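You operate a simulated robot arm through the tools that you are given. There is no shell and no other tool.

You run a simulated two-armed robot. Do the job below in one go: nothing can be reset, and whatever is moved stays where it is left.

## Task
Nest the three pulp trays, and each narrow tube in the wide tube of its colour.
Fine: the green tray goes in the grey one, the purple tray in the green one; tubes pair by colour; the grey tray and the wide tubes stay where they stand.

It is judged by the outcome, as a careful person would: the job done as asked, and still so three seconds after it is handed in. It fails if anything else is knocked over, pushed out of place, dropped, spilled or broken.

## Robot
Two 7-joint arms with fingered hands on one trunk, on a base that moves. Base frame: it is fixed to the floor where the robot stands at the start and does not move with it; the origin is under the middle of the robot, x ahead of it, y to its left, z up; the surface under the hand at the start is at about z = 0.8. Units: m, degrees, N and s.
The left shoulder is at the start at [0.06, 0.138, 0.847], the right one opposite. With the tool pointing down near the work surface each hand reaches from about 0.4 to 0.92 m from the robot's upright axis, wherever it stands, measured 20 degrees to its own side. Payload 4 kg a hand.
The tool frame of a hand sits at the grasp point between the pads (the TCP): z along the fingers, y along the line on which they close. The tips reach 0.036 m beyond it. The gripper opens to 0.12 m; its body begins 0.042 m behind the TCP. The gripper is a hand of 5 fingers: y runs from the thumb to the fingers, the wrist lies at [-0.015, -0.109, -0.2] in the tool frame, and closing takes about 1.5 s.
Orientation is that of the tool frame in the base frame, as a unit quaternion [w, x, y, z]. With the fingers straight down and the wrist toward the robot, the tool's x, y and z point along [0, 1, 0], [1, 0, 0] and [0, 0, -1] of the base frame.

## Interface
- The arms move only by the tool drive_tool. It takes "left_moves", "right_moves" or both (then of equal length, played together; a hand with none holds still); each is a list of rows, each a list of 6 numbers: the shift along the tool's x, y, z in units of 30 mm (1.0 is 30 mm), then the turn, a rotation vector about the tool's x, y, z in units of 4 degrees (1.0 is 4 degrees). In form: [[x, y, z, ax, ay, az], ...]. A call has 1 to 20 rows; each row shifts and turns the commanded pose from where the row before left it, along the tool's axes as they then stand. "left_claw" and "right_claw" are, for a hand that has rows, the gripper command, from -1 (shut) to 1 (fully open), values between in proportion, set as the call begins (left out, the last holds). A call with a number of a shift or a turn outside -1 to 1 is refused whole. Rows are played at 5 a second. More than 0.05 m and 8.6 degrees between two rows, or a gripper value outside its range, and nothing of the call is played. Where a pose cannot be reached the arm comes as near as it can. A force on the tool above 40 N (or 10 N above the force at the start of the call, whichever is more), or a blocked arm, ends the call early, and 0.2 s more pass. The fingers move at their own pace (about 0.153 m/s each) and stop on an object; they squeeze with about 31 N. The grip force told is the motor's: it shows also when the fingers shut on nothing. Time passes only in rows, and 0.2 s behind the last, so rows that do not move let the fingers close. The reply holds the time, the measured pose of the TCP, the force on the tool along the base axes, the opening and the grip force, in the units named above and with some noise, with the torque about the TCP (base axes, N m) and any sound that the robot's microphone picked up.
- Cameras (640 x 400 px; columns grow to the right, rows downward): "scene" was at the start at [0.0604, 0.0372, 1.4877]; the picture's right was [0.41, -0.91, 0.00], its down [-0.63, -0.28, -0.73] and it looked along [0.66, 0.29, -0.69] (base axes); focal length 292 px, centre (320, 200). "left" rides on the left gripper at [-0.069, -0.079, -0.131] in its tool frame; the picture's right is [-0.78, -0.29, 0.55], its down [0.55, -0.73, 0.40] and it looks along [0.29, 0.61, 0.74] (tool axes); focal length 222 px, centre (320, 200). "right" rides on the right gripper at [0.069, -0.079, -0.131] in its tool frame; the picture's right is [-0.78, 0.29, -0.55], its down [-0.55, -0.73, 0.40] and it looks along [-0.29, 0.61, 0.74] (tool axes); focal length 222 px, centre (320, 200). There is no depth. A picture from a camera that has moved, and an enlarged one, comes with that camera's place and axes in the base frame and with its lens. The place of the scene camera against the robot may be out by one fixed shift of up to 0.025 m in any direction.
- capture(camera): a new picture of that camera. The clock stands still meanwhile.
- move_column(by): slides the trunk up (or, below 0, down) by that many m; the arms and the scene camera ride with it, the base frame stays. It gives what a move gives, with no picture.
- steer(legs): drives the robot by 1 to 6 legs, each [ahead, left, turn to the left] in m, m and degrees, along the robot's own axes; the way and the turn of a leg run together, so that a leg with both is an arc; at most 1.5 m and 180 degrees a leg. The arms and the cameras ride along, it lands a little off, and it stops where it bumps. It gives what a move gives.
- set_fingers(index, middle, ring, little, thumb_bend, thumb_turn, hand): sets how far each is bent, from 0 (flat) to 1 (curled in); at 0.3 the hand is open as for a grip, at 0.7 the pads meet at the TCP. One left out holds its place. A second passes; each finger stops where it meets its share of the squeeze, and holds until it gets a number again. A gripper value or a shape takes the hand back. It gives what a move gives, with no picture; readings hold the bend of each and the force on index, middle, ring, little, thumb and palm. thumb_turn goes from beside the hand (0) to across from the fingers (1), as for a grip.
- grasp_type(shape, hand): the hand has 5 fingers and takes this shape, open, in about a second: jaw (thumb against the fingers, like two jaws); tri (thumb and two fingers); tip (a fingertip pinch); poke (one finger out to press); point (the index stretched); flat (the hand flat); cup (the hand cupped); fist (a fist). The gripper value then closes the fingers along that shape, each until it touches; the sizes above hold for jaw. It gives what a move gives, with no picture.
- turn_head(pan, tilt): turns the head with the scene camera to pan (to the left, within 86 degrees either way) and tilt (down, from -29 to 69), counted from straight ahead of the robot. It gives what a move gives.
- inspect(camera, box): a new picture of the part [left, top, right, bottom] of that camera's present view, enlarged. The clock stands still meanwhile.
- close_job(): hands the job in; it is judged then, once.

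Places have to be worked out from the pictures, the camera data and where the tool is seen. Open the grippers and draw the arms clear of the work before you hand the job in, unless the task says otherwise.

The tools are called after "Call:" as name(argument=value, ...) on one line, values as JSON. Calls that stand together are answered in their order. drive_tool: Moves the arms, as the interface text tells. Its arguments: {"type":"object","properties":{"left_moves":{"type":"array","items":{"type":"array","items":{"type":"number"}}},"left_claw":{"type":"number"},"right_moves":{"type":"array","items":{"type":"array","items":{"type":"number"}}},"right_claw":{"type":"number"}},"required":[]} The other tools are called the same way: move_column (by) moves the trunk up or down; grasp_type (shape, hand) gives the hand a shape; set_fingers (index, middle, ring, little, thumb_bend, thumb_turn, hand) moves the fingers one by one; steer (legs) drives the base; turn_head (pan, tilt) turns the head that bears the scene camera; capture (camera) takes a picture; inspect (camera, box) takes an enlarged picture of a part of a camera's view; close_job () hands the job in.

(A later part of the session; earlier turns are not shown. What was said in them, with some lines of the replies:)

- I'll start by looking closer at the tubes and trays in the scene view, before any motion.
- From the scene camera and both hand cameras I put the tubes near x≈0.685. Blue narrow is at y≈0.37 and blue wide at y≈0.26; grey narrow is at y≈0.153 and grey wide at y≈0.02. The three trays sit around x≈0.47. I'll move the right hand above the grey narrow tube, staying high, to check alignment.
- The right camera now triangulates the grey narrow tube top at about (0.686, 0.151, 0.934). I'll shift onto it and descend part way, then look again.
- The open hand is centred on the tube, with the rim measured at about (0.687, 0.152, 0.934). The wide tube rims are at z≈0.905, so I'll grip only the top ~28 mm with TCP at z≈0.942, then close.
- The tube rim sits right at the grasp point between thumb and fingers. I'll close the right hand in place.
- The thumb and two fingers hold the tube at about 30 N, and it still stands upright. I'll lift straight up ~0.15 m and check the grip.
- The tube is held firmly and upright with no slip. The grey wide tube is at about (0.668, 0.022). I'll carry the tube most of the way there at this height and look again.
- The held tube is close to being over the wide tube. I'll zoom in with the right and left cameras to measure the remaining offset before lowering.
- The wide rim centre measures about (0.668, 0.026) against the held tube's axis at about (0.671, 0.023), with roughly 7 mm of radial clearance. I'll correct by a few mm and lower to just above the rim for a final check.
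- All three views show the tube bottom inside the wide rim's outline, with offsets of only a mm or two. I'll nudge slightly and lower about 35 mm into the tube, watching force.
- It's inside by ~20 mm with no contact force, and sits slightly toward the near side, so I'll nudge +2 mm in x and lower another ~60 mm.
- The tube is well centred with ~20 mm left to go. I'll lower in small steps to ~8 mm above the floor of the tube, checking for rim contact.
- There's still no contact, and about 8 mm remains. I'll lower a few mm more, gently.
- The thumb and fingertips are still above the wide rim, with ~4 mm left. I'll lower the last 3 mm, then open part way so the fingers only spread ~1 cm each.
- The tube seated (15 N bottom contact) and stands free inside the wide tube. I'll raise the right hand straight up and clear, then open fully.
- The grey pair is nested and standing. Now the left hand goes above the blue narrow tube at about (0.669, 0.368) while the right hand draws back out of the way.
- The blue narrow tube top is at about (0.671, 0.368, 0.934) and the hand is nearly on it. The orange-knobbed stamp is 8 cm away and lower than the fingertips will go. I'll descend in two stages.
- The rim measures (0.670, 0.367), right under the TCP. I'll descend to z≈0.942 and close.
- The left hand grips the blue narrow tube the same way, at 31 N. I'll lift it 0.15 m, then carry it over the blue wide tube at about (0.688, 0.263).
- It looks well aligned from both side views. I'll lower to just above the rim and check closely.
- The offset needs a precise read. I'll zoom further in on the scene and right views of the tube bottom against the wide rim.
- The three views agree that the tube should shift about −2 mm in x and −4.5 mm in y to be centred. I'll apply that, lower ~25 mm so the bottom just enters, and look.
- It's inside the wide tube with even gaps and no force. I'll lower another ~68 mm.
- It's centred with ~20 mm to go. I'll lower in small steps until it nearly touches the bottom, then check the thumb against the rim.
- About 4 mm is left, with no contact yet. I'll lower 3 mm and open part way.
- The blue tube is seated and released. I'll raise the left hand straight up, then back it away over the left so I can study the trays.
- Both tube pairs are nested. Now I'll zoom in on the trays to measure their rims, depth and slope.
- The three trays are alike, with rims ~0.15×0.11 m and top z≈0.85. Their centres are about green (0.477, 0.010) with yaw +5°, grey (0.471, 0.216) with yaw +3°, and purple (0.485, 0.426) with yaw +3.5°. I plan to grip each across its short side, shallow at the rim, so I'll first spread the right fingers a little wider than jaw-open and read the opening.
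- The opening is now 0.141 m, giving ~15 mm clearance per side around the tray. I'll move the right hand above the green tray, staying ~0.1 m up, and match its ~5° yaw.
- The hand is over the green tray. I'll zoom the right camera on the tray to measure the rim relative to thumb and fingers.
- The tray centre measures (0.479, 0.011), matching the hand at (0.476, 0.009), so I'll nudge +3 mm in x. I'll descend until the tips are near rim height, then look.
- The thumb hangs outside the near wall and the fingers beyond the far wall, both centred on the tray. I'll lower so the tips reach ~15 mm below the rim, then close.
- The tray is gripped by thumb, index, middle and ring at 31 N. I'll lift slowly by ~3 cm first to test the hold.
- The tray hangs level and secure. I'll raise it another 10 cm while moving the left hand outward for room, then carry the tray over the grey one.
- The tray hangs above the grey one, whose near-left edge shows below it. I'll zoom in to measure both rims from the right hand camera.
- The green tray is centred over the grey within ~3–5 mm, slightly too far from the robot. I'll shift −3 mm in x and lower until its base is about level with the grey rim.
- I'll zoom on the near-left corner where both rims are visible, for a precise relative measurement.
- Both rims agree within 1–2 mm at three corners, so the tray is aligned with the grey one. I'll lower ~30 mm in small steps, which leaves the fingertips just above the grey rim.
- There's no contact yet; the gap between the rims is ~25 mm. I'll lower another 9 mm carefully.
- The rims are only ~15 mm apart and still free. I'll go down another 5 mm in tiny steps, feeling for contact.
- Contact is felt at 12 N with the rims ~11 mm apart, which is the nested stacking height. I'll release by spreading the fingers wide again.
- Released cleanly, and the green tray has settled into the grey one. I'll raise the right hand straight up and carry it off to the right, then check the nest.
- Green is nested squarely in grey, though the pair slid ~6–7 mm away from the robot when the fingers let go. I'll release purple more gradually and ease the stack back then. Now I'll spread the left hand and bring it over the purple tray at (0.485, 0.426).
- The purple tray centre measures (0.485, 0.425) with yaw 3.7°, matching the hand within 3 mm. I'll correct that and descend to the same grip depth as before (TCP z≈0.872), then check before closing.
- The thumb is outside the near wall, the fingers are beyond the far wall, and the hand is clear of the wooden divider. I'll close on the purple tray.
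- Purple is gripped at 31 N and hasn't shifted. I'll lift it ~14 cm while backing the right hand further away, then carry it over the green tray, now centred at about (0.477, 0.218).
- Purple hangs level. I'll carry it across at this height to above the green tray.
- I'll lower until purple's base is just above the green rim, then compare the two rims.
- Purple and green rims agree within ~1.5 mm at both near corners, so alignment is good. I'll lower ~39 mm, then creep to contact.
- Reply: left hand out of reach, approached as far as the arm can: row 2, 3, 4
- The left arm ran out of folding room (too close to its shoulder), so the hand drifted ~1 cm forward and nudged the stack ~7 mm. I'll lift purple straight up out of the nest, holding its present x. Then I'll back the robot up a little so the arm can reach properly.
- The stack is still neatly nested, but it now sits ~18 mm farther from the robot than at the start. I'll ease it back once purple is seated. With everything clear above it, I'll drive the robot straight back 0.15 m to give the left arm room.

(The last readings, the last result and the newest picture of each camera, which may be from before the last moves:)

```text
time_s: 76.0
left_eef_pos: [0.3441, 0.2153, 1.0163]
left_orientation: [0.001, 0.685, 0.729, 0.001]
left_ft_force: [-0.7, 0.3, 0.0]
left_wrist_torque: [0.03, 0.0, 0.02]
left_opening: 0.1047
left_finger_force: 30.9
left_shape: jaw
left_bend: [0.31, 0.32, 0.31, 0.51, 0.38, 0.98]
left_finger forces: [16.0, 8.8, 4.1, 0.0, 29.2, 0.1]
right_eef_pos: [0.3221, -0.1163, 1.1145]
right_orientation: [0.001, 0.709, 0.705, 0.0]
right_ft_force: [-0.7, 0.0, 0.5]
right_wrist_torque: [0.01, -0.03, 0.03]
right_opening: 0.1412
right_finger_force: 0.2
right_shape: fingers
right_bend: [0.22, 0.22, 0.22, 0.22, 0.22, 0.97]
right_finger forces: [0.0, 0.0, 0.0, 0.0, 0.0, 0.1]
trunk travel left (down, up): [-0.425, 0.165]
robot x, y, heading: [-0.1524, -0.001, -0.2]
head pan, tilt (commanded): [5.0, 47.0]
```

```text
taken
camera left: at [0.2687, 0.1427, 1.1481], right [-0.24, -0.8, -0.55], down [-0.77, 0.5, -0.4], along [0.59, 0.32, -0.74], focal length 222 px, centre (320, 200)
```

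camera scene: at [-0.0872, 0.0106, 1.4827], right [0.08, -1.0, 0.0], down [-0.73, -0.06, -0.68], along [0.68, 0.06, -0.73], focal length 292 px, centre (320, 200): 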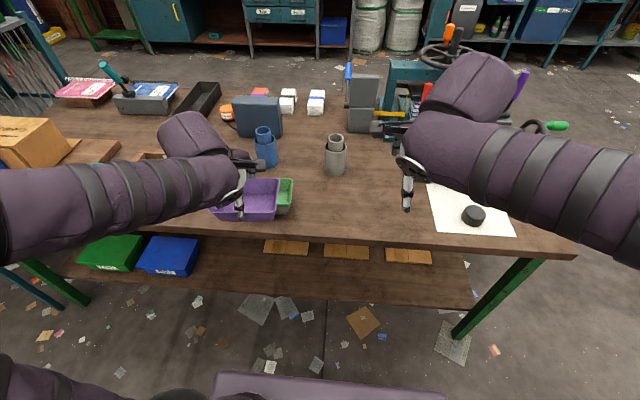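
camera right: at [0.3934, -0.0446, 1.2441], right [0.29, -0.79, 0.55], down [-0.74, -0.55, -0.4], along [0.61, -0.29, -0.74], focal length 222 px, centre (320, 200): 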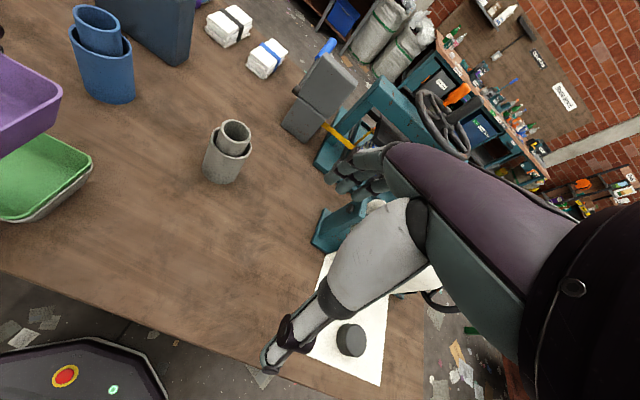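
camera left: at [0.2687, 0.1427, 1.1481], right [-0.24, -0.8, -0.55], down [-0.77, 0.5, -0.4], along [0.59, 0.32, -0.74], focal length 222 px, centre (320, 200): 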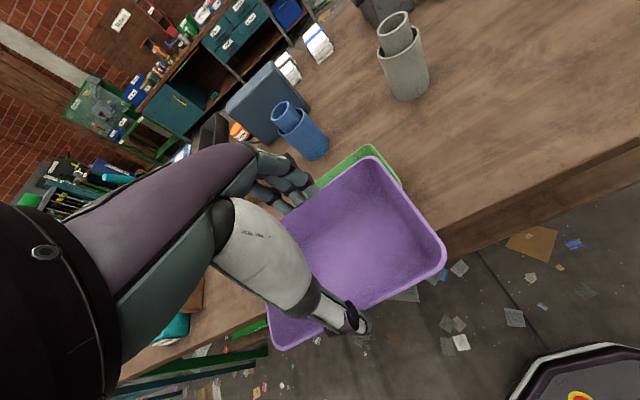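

The robot moved back cleanly. I'll extend the left hand forward ~0.145 m to bring purple back above the green tray, then compare.

Call:
drive_tool(left_moves=[[-0.05, 0.5, 0, 0, 0, 0], [-0.05, 0.8, 0, 0, 0, 0], [-0.05, 0.9, 0, 0, 0, 0], [-0.05, 0.9, 0, 0, 0, 0], [-0.05, 0.8, 0, 0, 0, 0], [-0.05, 0.6, 0, 0, 0, 0], [-0.05, 0.32, 0, 0, 0, 0], [0, 0, 0, 0, 0, 0], [0, 0, 0, 0, 0, 0]])

Call:
capture(camera="scene")

Call:
inspect(camera="left", box=[220, 150, 500, 390])

Call:
inspect(camera="scene", box=[190, 150, 310, 240])

```text
time_s: 78.0
left_eef_pos: [0.4907, 0.2151, 1.0165]
left_orientation: [0.0, 0.685, 0.729, 0.0]
left_ft_force: [0.3, -0.4, -0.1]
left_wrist_torque: [-0.01, 0.0, 0.0]
left_opening: 0.1048
left_finger_force: 30.6
left_shape: jaw
left_bend: [0.31, 0.32, 0.31, 0.51, 0.38, 0.98]
left_finger forces: [16.1, 8.9, 4.0, 0.0, 29.3, 0.0]
right_eef_pos: [0.3237, -0.1144, 1.114]
right_orientation: [0.0, 0.709, 0.705, 0.0]
right_ft_force: [-0.2, -0.2, 0.4]
right_wrist_torque: [0.0, -0.03, 0.0]
right_opening: 0.1409
right_finger_force: 0.1
right_shape: fingers
right_bend: [0.22, 0.22, 0.22, 0.22, 0.22, 0.97]
right_finger forces: [0.0, 0.1, 0.0, 0.0, 0.0, 0.0]
trunk travel left (down, up): [-0.425, 0.165]
robot x, y, heading: [-0.1473, -0.0009, -0.1]
head pan, tilt (commanded): [5.0, 47.0]
```

```text
taken
camera scene: at [-0.0858, 0.0106, 1.4827], right [0.08, -1.0, 0.0], down [-0.73, -0.06, -0.68], along [0.68, 0.06, -0.73], focal length 292 px, centre (320, 200)
```

scene: 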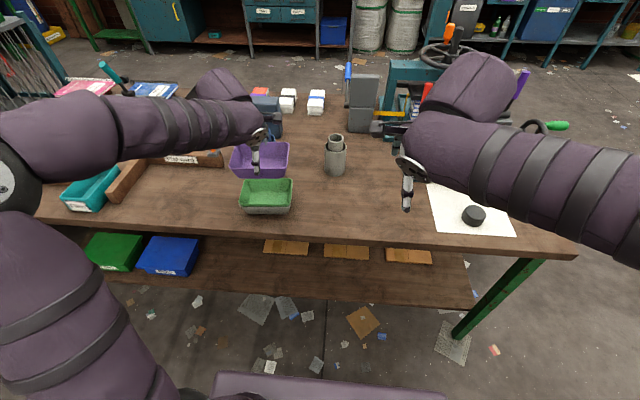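

```text
1.67 times, centred on (360, 270) of left
camera zoom: at [0.4153, 0.1418, 1.1478], right [-0.24, -0.8, -0.55], down [-0.77, 0.5, -0.4], along [0.59, 0.32, -0.74], focal length 370 px, centre (253, 83)
```

zoom: 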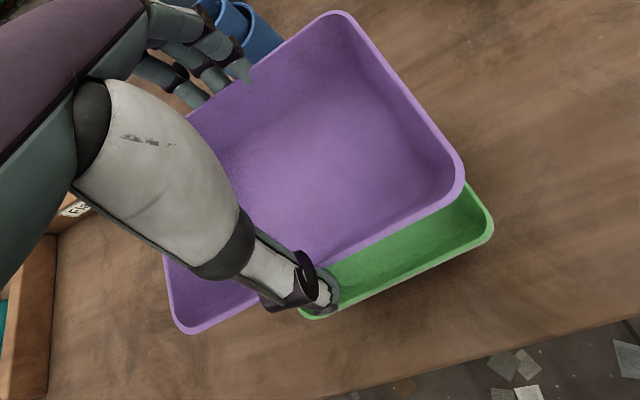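

```text
4.44 times, centred on (250, 195) of scene
camera zoom: at [-0.0858, 0.0106, 1.4827], right [0.08, -1.0, 0.0], down [-0.73, -0.06, -0.68], along [0.68, 0.06, -0.73], focal length 1297 px, centre (631, 222)
```

zoom: 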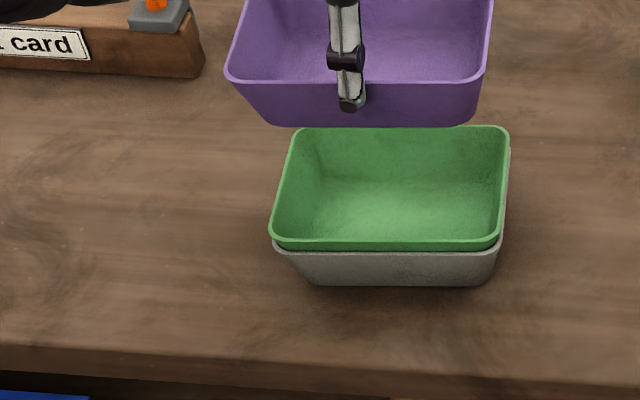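

Now there's a clear view and good reach. I'll lower until purple's base is ~1 cm above the green rim.

Call:
drive_tool(left_moves=[[0, 0, 0.4, 0, 0, 0], [0, 0, 0.7, 0, 0, 0], [0, 0, 0.7, 0, 0, 0], [0, 0, 0.6, 0, 0, 0], [0, 0, 0, 0, 0, 0]])

Call:
inspect(camera="left", box=[220, 150, 500, 390])

Call:
inspect(camera="scene", box=[210, 160, 310, 235])

Call:
inspect(camera="left", box=[240, 280, 360, 370])

```text
time_s: 79.2
left_eef_pos: [0.4908, 0.2155, 0.9442]
left_orientation: [0.0, 0.685, 0.728, 0.0]
left_ft_force: [-0.9, -1.1, 0.1]
left_wrist_torque: [0.02, -0.01, -0.02]
left_opening: 0.105
left_finger_force: 30.9
left_shape: jaw
left_bend: [0.31, 0.32, 0.31, 0.51, 0.38, 0.98]
left_finger forces: [16.0, 8.7, 4.0, 0.1, 29.1, 0.1]
right_eef_pos: [0.3238, -0.1155, 1.1138]
right_orientation: [0.0, 0.709, 0.705, -0.001]
right_ft_force: [0.0, -0.1, -0.4]
right_wrist_torque: [-0.01, -0.02, 0.02]
right_opening: 0.1409
right_finger_force: 0.0
right_shape: fingers
right_bend: [0.22, 0.22, 0.22, 0.22, 0.22, 0.97]
right_finger forces: [0.0, 0.0, 0.0, 0.1, 0.0, 0.0]
trunk travel left (down, up): [-0.425, 0.165]
robot x, y, heading: [-0.1476, 0.0032, 0.2]
head pan, tilt (commanded): [5.0, 47.0]
```

```text
1.67 times, centred on (360, 270) of left
camera zoom: at [0.415, 0.1413, 1.0757], right [-0.24, -0.8, -0.55], down [-0.77, 0.5, -0.4], along [0.59, 0.32, -0.74], focal length 370 px, centre (253, 83)
```

zoom: 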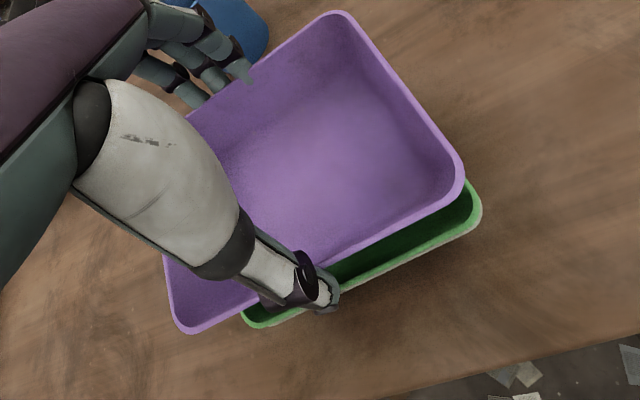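

```text
5.33 times, centred on (260, 198) of scene
camera zoom: at [-0.0858, 0.0106, 1.4827], right [0.08, -1.0, 0.0], down [-0.73, -0.06, -0.68], along [0.68, 0.06, -0.73], focal length 1556 px, centre (640, 213)
```

zoom: 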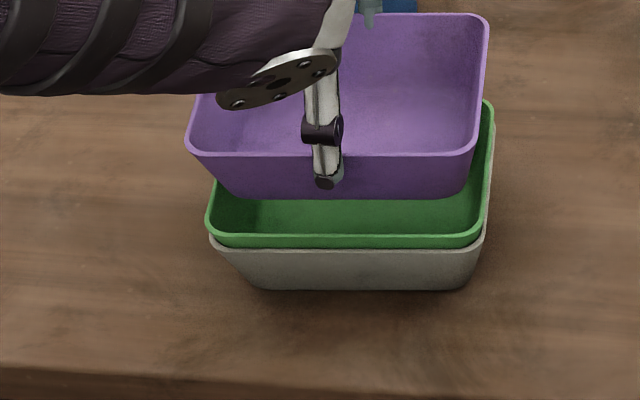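

```text
4.44 times, centred on (300, 325) of left
camera zoom: at [0.415, 0.1413, 1.0757], right [-0.24, -0.8, -0.55], down [-0.77, 0.5, -0.4], along [0.59, 0.32, -0.74], focal length 987 px, centre (409, -356)
```

zoom: 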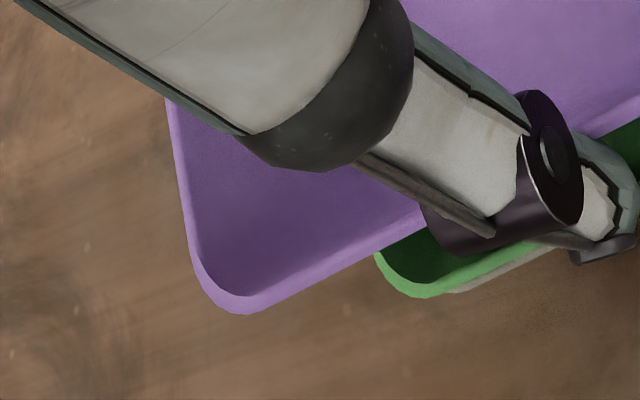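

Purple and green line up within ~1–2 mm at both near corners in both cameras. I'll lower 38 mm in small steps, confirming the pose is really reached.

Call:
drive_tool(left_moves=[[0.03, -0.05, 0.3, 0, 0, 0], [0, 0, 0.3, 0, 0, 0], [0, 0, 0.3, 0, 0, 0], [0, 0, 0.3, 0, 0, 0], [0, 0, 0, 0, 0, 0]])

Call:
inspect(camera="left", box=[220, 150, 500, 390])

Call:
inspect(camera="scene", box=[210, 160, 310, 235])

```text
time_s: 80.4
left_eef_pos: [0.4878, 0.2154, 0.9073]
left_orientation: [0.0, 0.685, 0.728, 0.0]
left_ft_force: [-0.1, 0.3, -0.1]
left_wrist_torque: [0.01, -0.02, -0.02]
left_opening: 0.1047
left_finger_force: 30.8
left_shape: jaw
left_bend: [0.31, 0.32, 0.31, 0.51, 0.38, 0.98]
left_finger forces: [15.9, 8.8, 3.8, 0.0, 29.1, 0.1]
right_eef_pos: [0.3235, -0.1146, 1.1137]
right_orientation: [0.001, 0.709, 0.705, 0.0]
right_ft_force: [-0.2, 0.2, -0.8]
right_wrist_torque: [0.02, 0.0, 0.05]
right_opening: 0.141
right_finger_force: 0.0
right_shape: fingers
right_bend: [0.22, 0.22, 0.22, 0.22, 0.22, 0.97]
right_finger forces: [0.1, 0.1, 0.0, 0.0, 0.0, 0.0]
trunk travel left (down, up): [-0.425, 0.165]
robot x, y, heading: [-0.1479, -0.0006, 0.1]
head pan, tilt (commanded): [5.0, 47.0]
```

```text
1.67 times, centred on (360, 270) of left
camera zoom: at [0.4129, 0.1416, 1.0397], right [-0.24, -0.8, -0.55], down [-0.77, 0.5, -0.4], along [0.59, 0.32, -0.74], focal length 370 px, centre (253, 83)
```

zoom: 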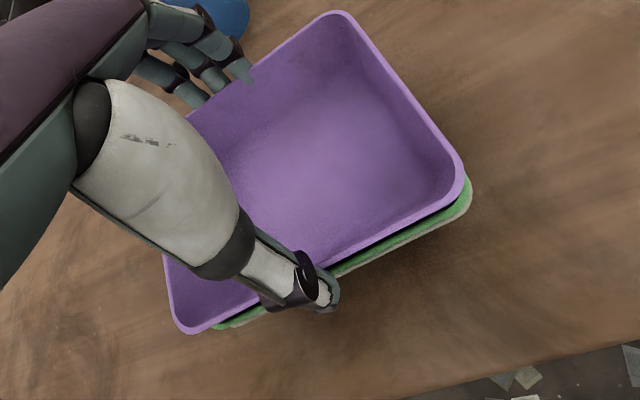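

```text
5.33 times, centred on (260, 198) of scene
camera zoom: at [-0.0859, 0.0106, 1.4827], right [0.08, -1.0, 0.0], down [-0.73, -0.06, -0.68], along [0.68, 0.06, -0.73], focal length 1556 px, centre (640, 213)
```

zoom: 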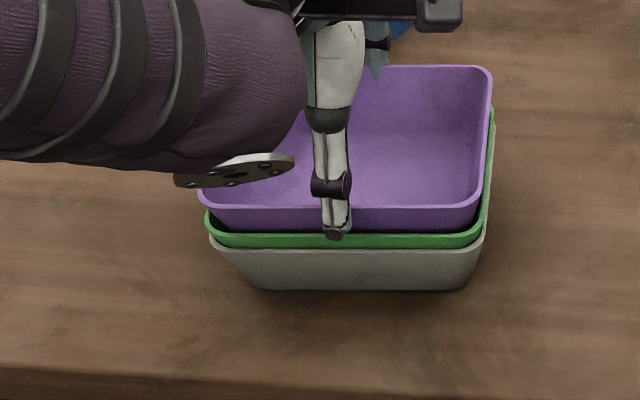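

No contact force yet and the stack hasn't moved; ~12 mm remains to full nesting. I'll creep down with the same small steps.

Call:
drive_tool(left_moves=[[0, 0, 0.12, 0, 0, 0], [0, 0, 0.12, 0, 0, 0], [0, 0, 0.08, 0, 0, 0], [0, 0, 0, 0, 0, 0]])

Call:
inspect(camera="scene", box=[210, 160, 310, 235])

Call:
inspect(camera="left", box=[240, 280, 360, 370])

```text
time_s: 81.4
left_eef_pos: [0.4882, 0.2152, 0.8976]
left_orientation: [0.0, 0.685, 0.729, 0.0]
left_ft_force: [-0.3, 0.4, -0.2]
left_wrist_torque: [0.0, 0.02, 0.02]
left_opening: 0.1048
left_finger_force: 31.1
left_shape: jaw
left_bend: [0.31, 0.32, 0.31, 0.51, 0.38, 0.98]
left_finger forces: [16.0, 8.6, 3.7, 0.0, 29.1, 0.0]
right_eef_pos: [0.3226, -0.1164, 1.1133]
right_orientation: [0.0, 0.709, 0.705, 0.001]
right_ft_force: [0.2, 0.2, -0.5]
right_wrist_torque: [-0.01, 0.01, 0.01]
right_opening: 0.1414
right_finger_force: 0.1
right_shape: fingers
right_bend: [0.22, 0.22, 0.22, 0.22, 0.22, 0.97]
right_finger forces: [0.1, 0.1, 0.1, 0.1, 0.0, 0.0]
trunk travel left (down, up): [-0.425, 0.165]
robot x, y, heading: [-0.1523, 0.0015, 0.0]
head pan, tilt (commanded): [5.0, 47.0]
```

```text
5.33 times, centred on (260, 198) of scene
camera zoom: at [-0.0859, 0.0106, 1.4827], right [0.08, -1.0, 0.0], down [-0.73, -0.06, -0.68], along [0.68, 0.06, -0.73], focal length 1556 px, centre (640, 213)
```

zoom: 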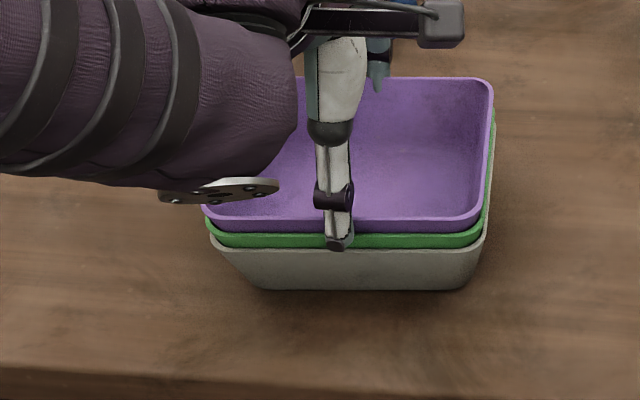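

```text
4.44 times, centred on (300, 325) of left
camera zoom: at [0.4132, 0.1419, 1.0303], right [-0.24, -0.8, -0.55], down [-0.77, 0.5, -0.4], along [0.59, 0.32, -0.74], focal length 987 px, centre (409, -356)
```

zoom: 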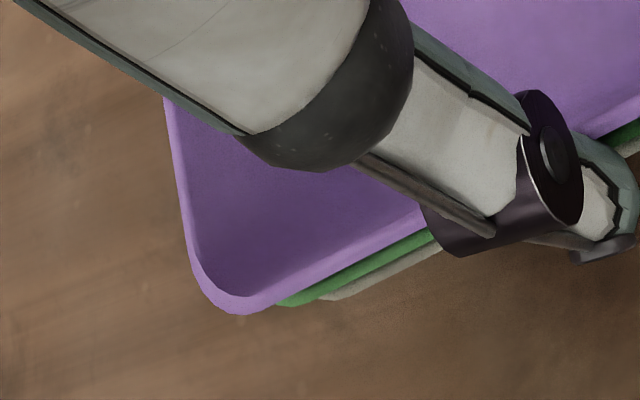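

Nearly nested. I'll go down the last ~3 mm until contact is felt.

Call:
drive_tool(left_moves=[[0, 0, 0.05, 0, 0, 0], [0, 0, 0.03, 0, 0, 0], [0, 0, 0, 0, 0, 0]])

Call:
inspect(camera="scene", box=[210, 160, 310, 235])

```text
time_s: 82.2
left_eef_pos: [0.489, 0.2154, 0.8964]
left_orientation: [0.001, 0.685, 0.728, 0.001]
left_ft_force: [-1.5, 0.5, 7.5]
left_wrist_torque: [0.06, 0.18, 0.06]
left_opening: 0.1046
left_finger_force: 31.3
left_shape: jaw
left_bend: [0.31, 0.32, 0.31, 0.51, 0.38, 0.98]
left_finger forces: [15.8, 8.3, 3.6, 0.1, 30.0, 0.0]
right_eef_pos: [0.323, -0.1159, 1.1148]
right_orientation: [0.0, 0.709, 0.705, -0.001]
right_ft_force: [-0.5, -0.4, 0.1]
right_wrist_torque: [0.0, 0.0, -0.02]
right_opening: 0.1413
right_finger_force: 0.0
right_shape: fingers
right_bend: [0.22, 0.22, 0.22, 0.22, 0.22, 0.97]
right_finger forces: [0.0, 0.0, 0.0, 0.1, 0.1, 0.0]
trunk travel left (down, up): [-0.425, 0.165]
robot x, y, heading: [-0.151, 0.0003, -0.2]
head pan, tilt (commanded): [5.0, 47.0]
```

```text
5.33 times, centred on (260, 198) of scene
camera zoom: at [-0.0865, 0.0104, 1.4828], right [0.08, -1.0, 0.0], down [-0.73, -0.06, -0.68], along [0.68, 0.06, -0.73], focal length 1556 px, centre (640, 213)
```

zoom: 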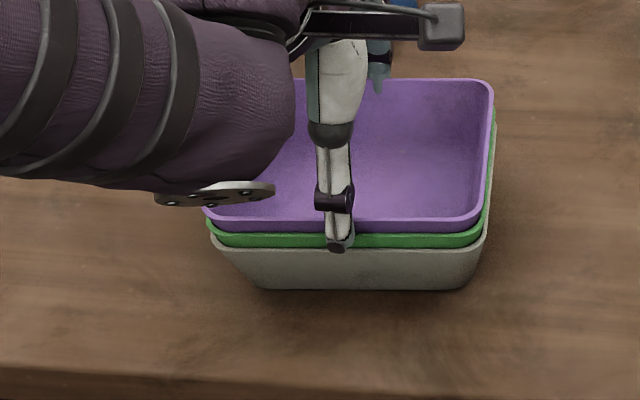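

Purple is nested (7.5 N contact). While it's still gripped, I'll slide the whole stack back toward the robot by ~18 mm in small steps, to return the grey tray to where it stood.

Call:
drive_tool(left_moves=[[0.007, -0.1, 0, 0, 0, 0], [0.007, -0.1, 0, 0, 0, 0], [0.007, -0.1, 0, 0, 0, 0], [0.007, -0.1, 0, 0, 0, 0], [0.007, -0.1, 0, 0, 0, 0], [0.007, -0.1, 0, 0, 0, 0], [0, 0, 0, 0, 0, 0]])

Call:
inspect(camera="scene", box=[210, 160, 310, 235])

```text
time_s: 83.8
left_eef_pos: [0.4709, 0.2148, 0.8977]
left_orientation: [0.0, 0.685, 0.729, 0.001]
left_ft_force: [4.1, -0.1, 10.1]
left_wrist_torque: [0.01, -0.08, 0.0]
left_opening: 0.1046
left_finger_force: 30.8
left_shape: jaw
left_bend: [0.3, 0.32, 0.31, 0.51, 0.38, 0.98]
left_finger forces: [18.8, 10.9, 4.4, 0.1, 28.7, 0.1]
right_eef_pos: [0.322, -0.1164, 1.1135]
right_orientation: [0.0, 0.708, 0.706, 0.0]
right_ft_force: [0.4, -0.2, -0.2]
right_wrist_torque: [0.0, 0.03, 0.01]
right_opening: 0.1412
right_finger_force: 0.0
right_shape: fingers
right_bend: [0.22, 0.22, 0.22, 0.22, 0.22, 0.97]
right_finger forces: [0.0, 0.1, 0.1, 0.0, 0.0, 0.1]
trunk travel left (down, up): [-0.425, 0.165]
robot x, y, heading: [-0.1513, -0.0013, -0.0]
head pan, tilt (commanded): [5.0, 47.0]
```

```text
5.33 times, centred on (260, 198) of scene
camera zoom: at [-0.0862, 0.0104, 1.4827], right [0.08, -1.0, 0.0], down [-0.73, -0.06, -0.68], along [0.68, 0.06, -0.73], focal length 1556 px, centre (640, 213)
```

zoom: 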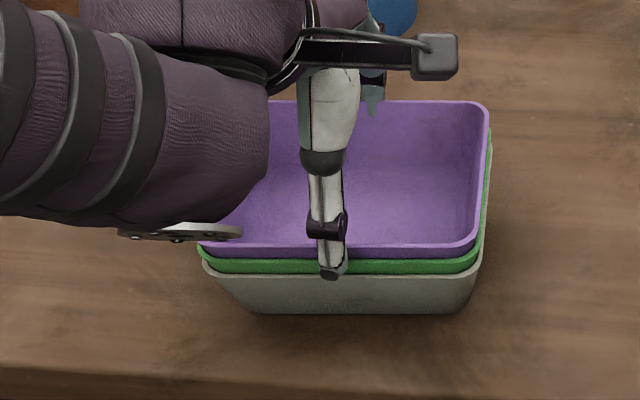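

The whole stack slid back ~18 mm and stayed nested. I'll trim another ~2 mm, relieve the downward press slightly, then release gradually in small finger steps so nothing gets shoved.

Call:
drive_tool(left_moves=[[0.004, -0.06, 0, 0, 0, 0], [0, 0, -0.05, 0, 0, 0], [0, 0, 0, 0, 0, 0]])

Call:
set_fingers(hand="left", index=0.3, middle=0.315, ring=0.305, little=0.5, thumb_bend=0.375)

Call:
inspect(camera="scene", box=[210, 160, 310, 235])

```text
time_s: 84.6
left_eef_pos: [0.4673, 0.215, 0.8974]
left_orientation: [-0.001, 0.686, 0.728, -0.001]
left_ft_force: [1.0, -0.9, 3.6]
left_wrist_torque: [-0.01, 0.07, -0.03]
left_opening: 0.1048
left_finger_force: 31.2
left_shape: jaw
left_bend: [0.3, 0.32, 0.31, 0.51, 0.38, 0.98]
left_finger forces: [17.8, 9.9, 4.1, 0.0, 29.8, 0.0]
right_eef_pos: [0.3236, -0.1161, 1.1137]
right_orientation: [0.0, 0.709, 0.705, 0.001]
right_ft_force: [-0.6, 0.3, 0.1]
right_wrist_torque: [0.0, -0.01, 0.03]
right_opening: 0.1411
right_finger_force: 0.1
right_shape: fingers
right_bend: [0.22, 0.22, 0.22, 0.22, 0.22, 0.97]
right_finger forces: [0.1, 0.0, 0.0, 0.0, 0.0, 0.0]
trunk travel left (down, up): [-0.425, 0.165]
robot x, y, heading: [-0.1483, -0.0018, -0.2]
head pan, tilt (commanded): [5.0, 47.0]
```

```text
time_s: 85.6
left_eef_pos: [0.4695, 0.2155, 0.8974]
left_orientation: [0.0, 0.685, 0.728, 0.0]
left_ft_force: [-0.4, 1.6, 0.4]
left_wrist_torque: [-0.04, 0.0, -0.05]
left_opening: 0.1102
left_finger_force: 0.7
left_shape: fingers
left_bend: [0.3, 0.31, 0.3, 0.5, 0.37, 1.0]
left_finger forces: [0.1, 0.4, 0.2, 0.0, 0.7, 0.0]
right_eef_pos: [0.3237, -0.1165, 1.114]
right_orientation: [0.0, 0.709, 0.705, 0.0]
right_ft_force: [-0.7, -0.4, -0.1]
right_wrist_torque: [-0.01, -0.03, 0.0]
right_opening: 0.141
right_finger_force: 0.1
right_shape: fingers
right_bend: [0.22, 0.22, 0.22, 0.22, 0.22, 0.97]
right_finger forces: [0.0, 0.0, 0.0, 0.1, 0.1, 0.0]
trunk travel left (down, up): [-0.425, 0.165]
robot x, y, heading: [-0.1511, 0.0031, 0.1]
head pan, tilt (commanded): [5.0, 47.0]
```

```text
5.33 times, centred on (260, 198) of scene
camera zoom: at [-0.0858, 0.0106, 1.4827], right [0.08, -1.0, 0.0], down [-0.73, -0.06, -0.68], along [0.68, 0.06, -0.73], focal length 1556 px, centre (640, 213)
```

zoom: 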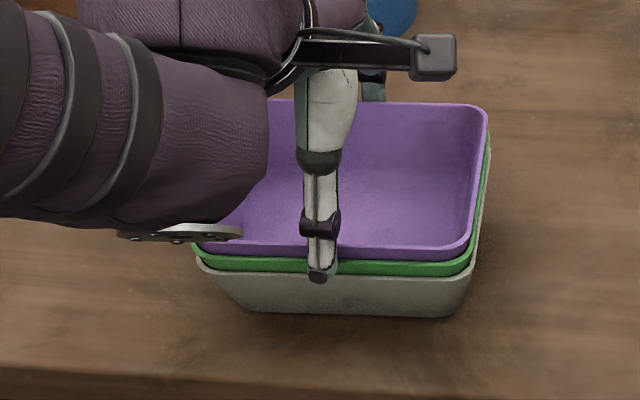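

The grip force dropped to under 1 N without moving the stack. I'll open further in two more gentle steps.

Call:
set_fingers(hand="left", index=0.28, middle=0.29, ring=0.28, little=0.5, thumb_bend=0.34)

Call:
set_fingers(hand="left", index=0.22, middle=0.22, ring=0.22, little=0.22, thumb_bend=0.24)

Call:
inspect(camera="scene", box=[210, 160, 310, 235])

Call:
inspect(camera="left", box=[220, 150, 500, 390])

```text
time_s: 86.6
left_eef_pos: [0.4689, 0.2151, 0.8979]
left_orientation: [0.0, 0.685, 0.729, 0.0]
left_ft_force: [0.1, -0.8, 0.2]
left_wrist_torque: [0.0, 0.02, -0.01]
left_opening: 0.1164
left_finger_force: 0.1
left_shape: fingers
left_bend: [0.28, 0.28, 0.28, 0.5, 0.34, 1.0]
left_finger forces: [0.0, 0.0, 0.1, 0.1, 0.1, 0.0]
right_eef_pos: [0.3233, -0.1146, 1.1138]
right_orientation: [-0.001, 0.709, 0.705, 0.0]
right_ft_force: [0.5, -0.3, 0.4]
right_wrist_torque: [-0.02, 0.02, -0.01]
right_opening: 0.1412
right_finger_force: 0.1
right_shape: fingers
right_bend: [0.22, 0.22, 0.22, 0.22, 0.22, 0.97]
right_finger forces: [0.1, 0.0, 0.1, 0.0, 0.0, 0.0]
trunk travel left (down, up): [-0.425, 0.165]
robot x, y, heading: [-0.1497, 0.0005, 0.0]
head pan, tilt (commanded): [5.0, 47.0]
```

```text
time_s: 87.6
left_eef_pos: [0.4694, 0.2144, 0.8973]
left_orientation: [0.0, 0.685, 0.728, 0.0]
left_ft_force: [0.0, 0.3, -0.2]
left_wrist_torque: [0.0, 0.03, 0.01]
left_opening: 0.1387
left_finger_force: 0.0
left_shape: fingers
left_bend: [0.22, 0.22, 0.22, 0.22, 0.24, 1.0]
left_finger forces: [0.0, 0.0, 0.1, 0.0, 0.0, 0.1]
right_eef_pos: [0.3229, -0.1153, 1.1127]
right_orientation: [0.0, 0.709, 0.705, 0.0]
right_ft_force: [0.2, 0.4, 0.8]
right_wrist_torque: [-0.03, 0.0, 0.0]
right_opening: 0.1412
right_finger_force: 0.0
right_shape: fingers
right_bend: [0.22, 0.22, 0.22, 0.22, 0.22, 0.97]
right_finger forces: [0.1, 0.1, 0.0, 0.1, 0.1, 0.0]
trunk travel left (down, up): [-0.425, 0.165]
robot x, y, heading: [-0.148, -0.0002, -0.2]
head pan, tilt (commanded): [5.0, 47.0]
```

```text
5.33 times, centred on (260, 198) of scene
camera zoom: at [-0.0859, 0.0106, 1.4827], right [0.08, -1.0, 0.0], down [-0.73, -0.06, -0.68], along [0.68, 0.06, -0.73], focal length 1556 px, centre (640, 213)
```

zoom: 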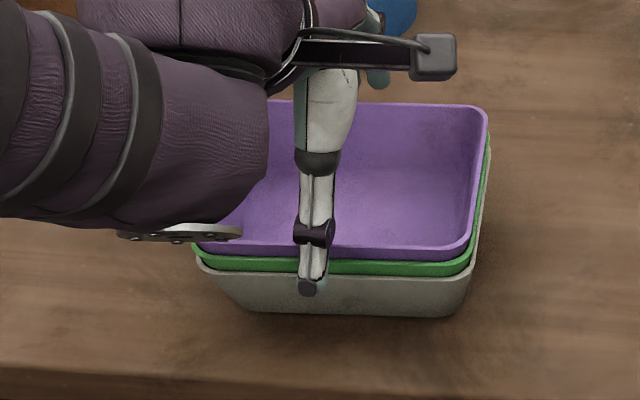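

```text
1.67 times, centred on (360, 270) of left
camera zoom: at [0.3929, 0.1417, 1.0293], right [-0.24, -0.8, -0.55], down [-0.77, 0.5, -0.4], along [0.59, 0.32, -0.74], focal length 370 px, centre (253, 83)
```

zoom: 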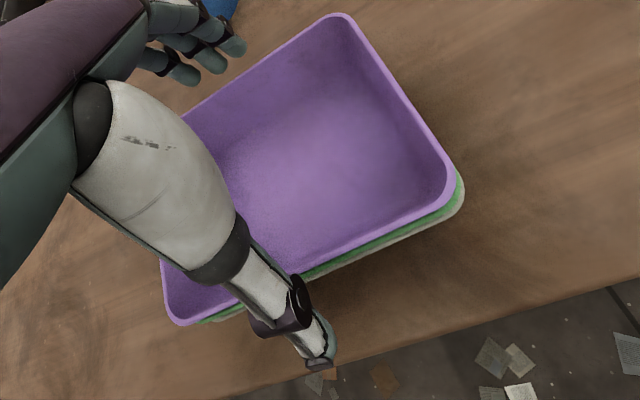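

Released with no shift at all. I'll raise the left hand straight up, then draw it off to the left, clear of the work.

Call:
drive_tool(left_moves=[[0, 0, -0.3, 0, 0, 0], [0, 0, -0.5, 0, 0, 0], [0, 0, -0.8, 0, 0, 0], [0, 0, -1, 0, 0, 0], [0, 0, -1, 0, 0, 0], [0, 0, -1, 0, 0, 0], [0, 0, -1, 0, 0, 0], [0.8, -0.3, -0.3, 0, 0, 0], [1, -0.4, 0, 0, 0, 0], [1, -0.4, 0, 0, 0, 0], [1, -0.4, 0, 0, 0, 0], [1, -0.4, 0, 0, 0, 0], [1, -0.3, 0, 0, 0, 0], [0, 0, 0, 0, 0, 0]])

Call:
capture(camera="scene")

Call:
inspect(camera="scene", box=[200, 120, 360, 240])

```text
time_s: 90.6
left_eef_pos: [0.3923, 0.3847, 1.0731]
left_orientation: [0.0, 0.685, 0.728, 0.0]
left_ft_force: [0.1, -0.3, 0.4]
left_wrist_torque: [-0.02, 0.02, -0.01]
left_opening: 0.139
left_finger_force: 0.0
left_shape: fingers
left_bend: [0.22, 0.22, 0.22, 0.22, 0.24, 1.0]
left_finger forces: [0.0, 0.0, 0.1, 0.0, 0.0, 0.0]
right_eef_pos: [0.3232, -0.1142, 1.1139]
right_orientation: [0.0, 0.709, 0.706, -0.001]
right_ft_force: [-0.2, 0.5, -0.3]
right_wrist_torque: [0.03, 0.02, 0.01]
right_opening: 0.141
right_finger_force: 0.0
right_shape: fingers
right_bend: [0.22, 0.22, 0.22, 0.22, 0.22, 0.97]
right_finger forces: [0.0, 0.1, 0.0, 0.1, 0.0, 0.0]
trunk travel left (down, up): [-0.425, 0.165]
robot x, y, heading: [-0.1512, -0.0007, -0.3]
head pan, tilt (commanded): [5.0, 47.0]
```

```text
taken
camera scene: at [-0.0859, 0.0105, 1.4827], right [0.08, -1.0, 0.0], down [-0.73, -0.06, -0.68], along [0.68, 0.06, -0.73], focal length 292 px, centre (320, 200)
```

scene: 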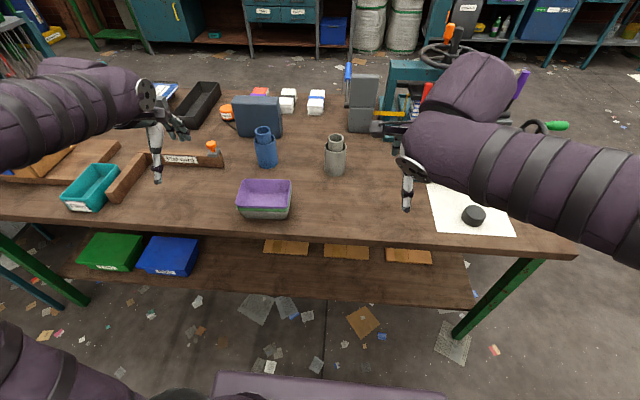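

```text
3.33 times, centred on (280, 180) of scene
camera zoom: at [-0.0859, 0.0105, 1.4827], right [0.08, -1.0, 0.0], down [-0.73, -0.06, -0.68], along [0.68, 0.06, -0.73], focal length 973 px, centre (453, 267)
```

zoom: 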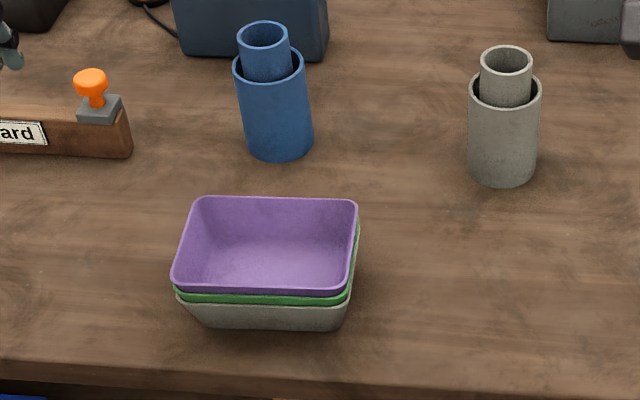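

All three trays sit stacked and both tube pairs are nested; the grey tray is back within ~2 mm of its original distance from the table edge. I'll take a last close look at the stack and tubes.

Call:
inspect(camera="scene", box=[220, 165, 310, 230])

Call:
inspect(camera="scene", box=[240, 115, 360, 190])

Call:
capture(camera="left")

Call:
capture(camera="right")

```text
6.15 times, centred on (265, 198) of scene
camera zoom: at [-0.0859, 0.0105, 1.4827], right [0.08, -1.0, 0.0], down [-0.73, -0.06, -0.68], along [0.68, 0.06, -0.73], focal length 1796 px, centre (658, 215)
```

zoom: 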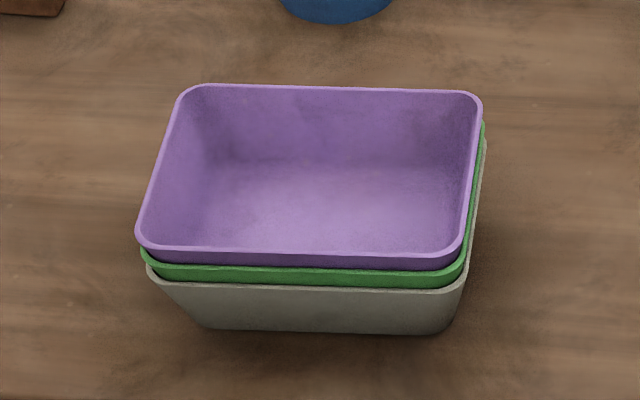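

```text
5.33 times, centred on (300, 152) of scene
camera zoom: at [-0.0859, 0.0105, 1.4827], right [0.08, -1.0, 0.0], down [-0.73, -0.06, -0.68], along [0.68, 0.06, -0.73], focal length 1556 px, centre (427, 453)
```

zoom: 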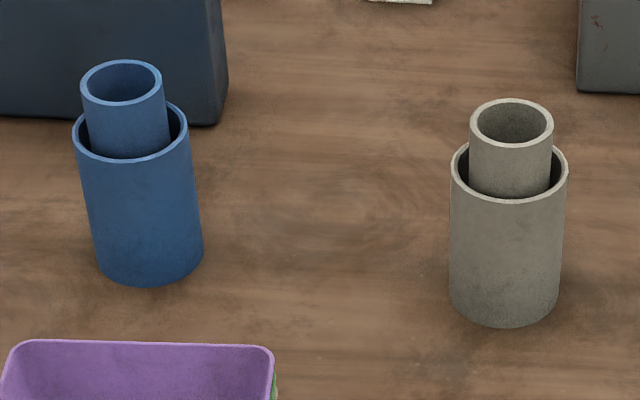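

```text
taken
camera left: at [0.3162, 0.3119, 1.2054], right [-0.24, -0.8, -0.55], down [-0.77, 0.5, -0.4], along [0.59, 0.32, -0.74], focal length 222 px, centre (320, 200)
```

left: 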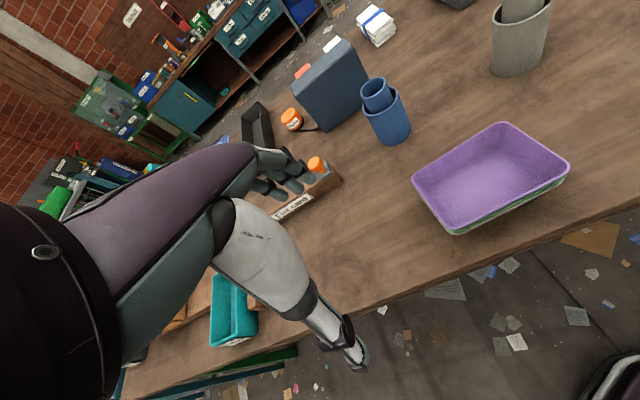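

```text
taken
camera right: at [0.243, -0.0454, 1.2441], right [0.29, -0.79, 0.55], down [-0.74, -0.55, -0.4], along [0.61, -0.29, -0.74], focal length 222 px, centre (320, 200)
```

right: 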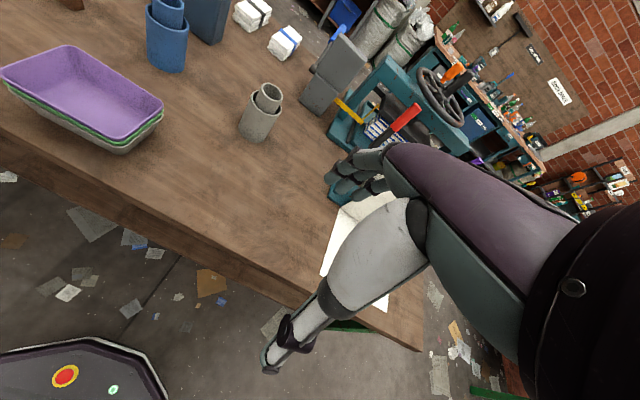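

Everything checks out: purple in green in grey, blue narrow in blue wide, and grey narrow in grey wide. Nothing else on the bench has been disturbed, and both hands are open and clear of the work. I'm handing the job in.

Call:
close_job()

```text
The job is handed in.
```

The job is handed in: the green tray is in the grey one with the purple tray in the green, and each narrow tube stands inside the wide tube of its colour. I saw no other objects knocked over or moved, and both hands were open and clear when I handed it in.

- **Grey tray:** it did not stay perfectly still. Letting go of the green tray pushed it a few millimetres away from the robot. It slid further when the left arm ran out of reach and I lifted the purple tray back out, about 18–20 mm in all. I backed the robot up 0.15 m, nested the purple tray, then slid the stack back while still holding it. It now sits within about 2 mm of its original distance from the table edge, turned by perhaps 1–2°.
- **Wide tubes:** they stayed where they stood, as far as I could see.
- **Robot:** it is still about 0.15 m behind its starting position.
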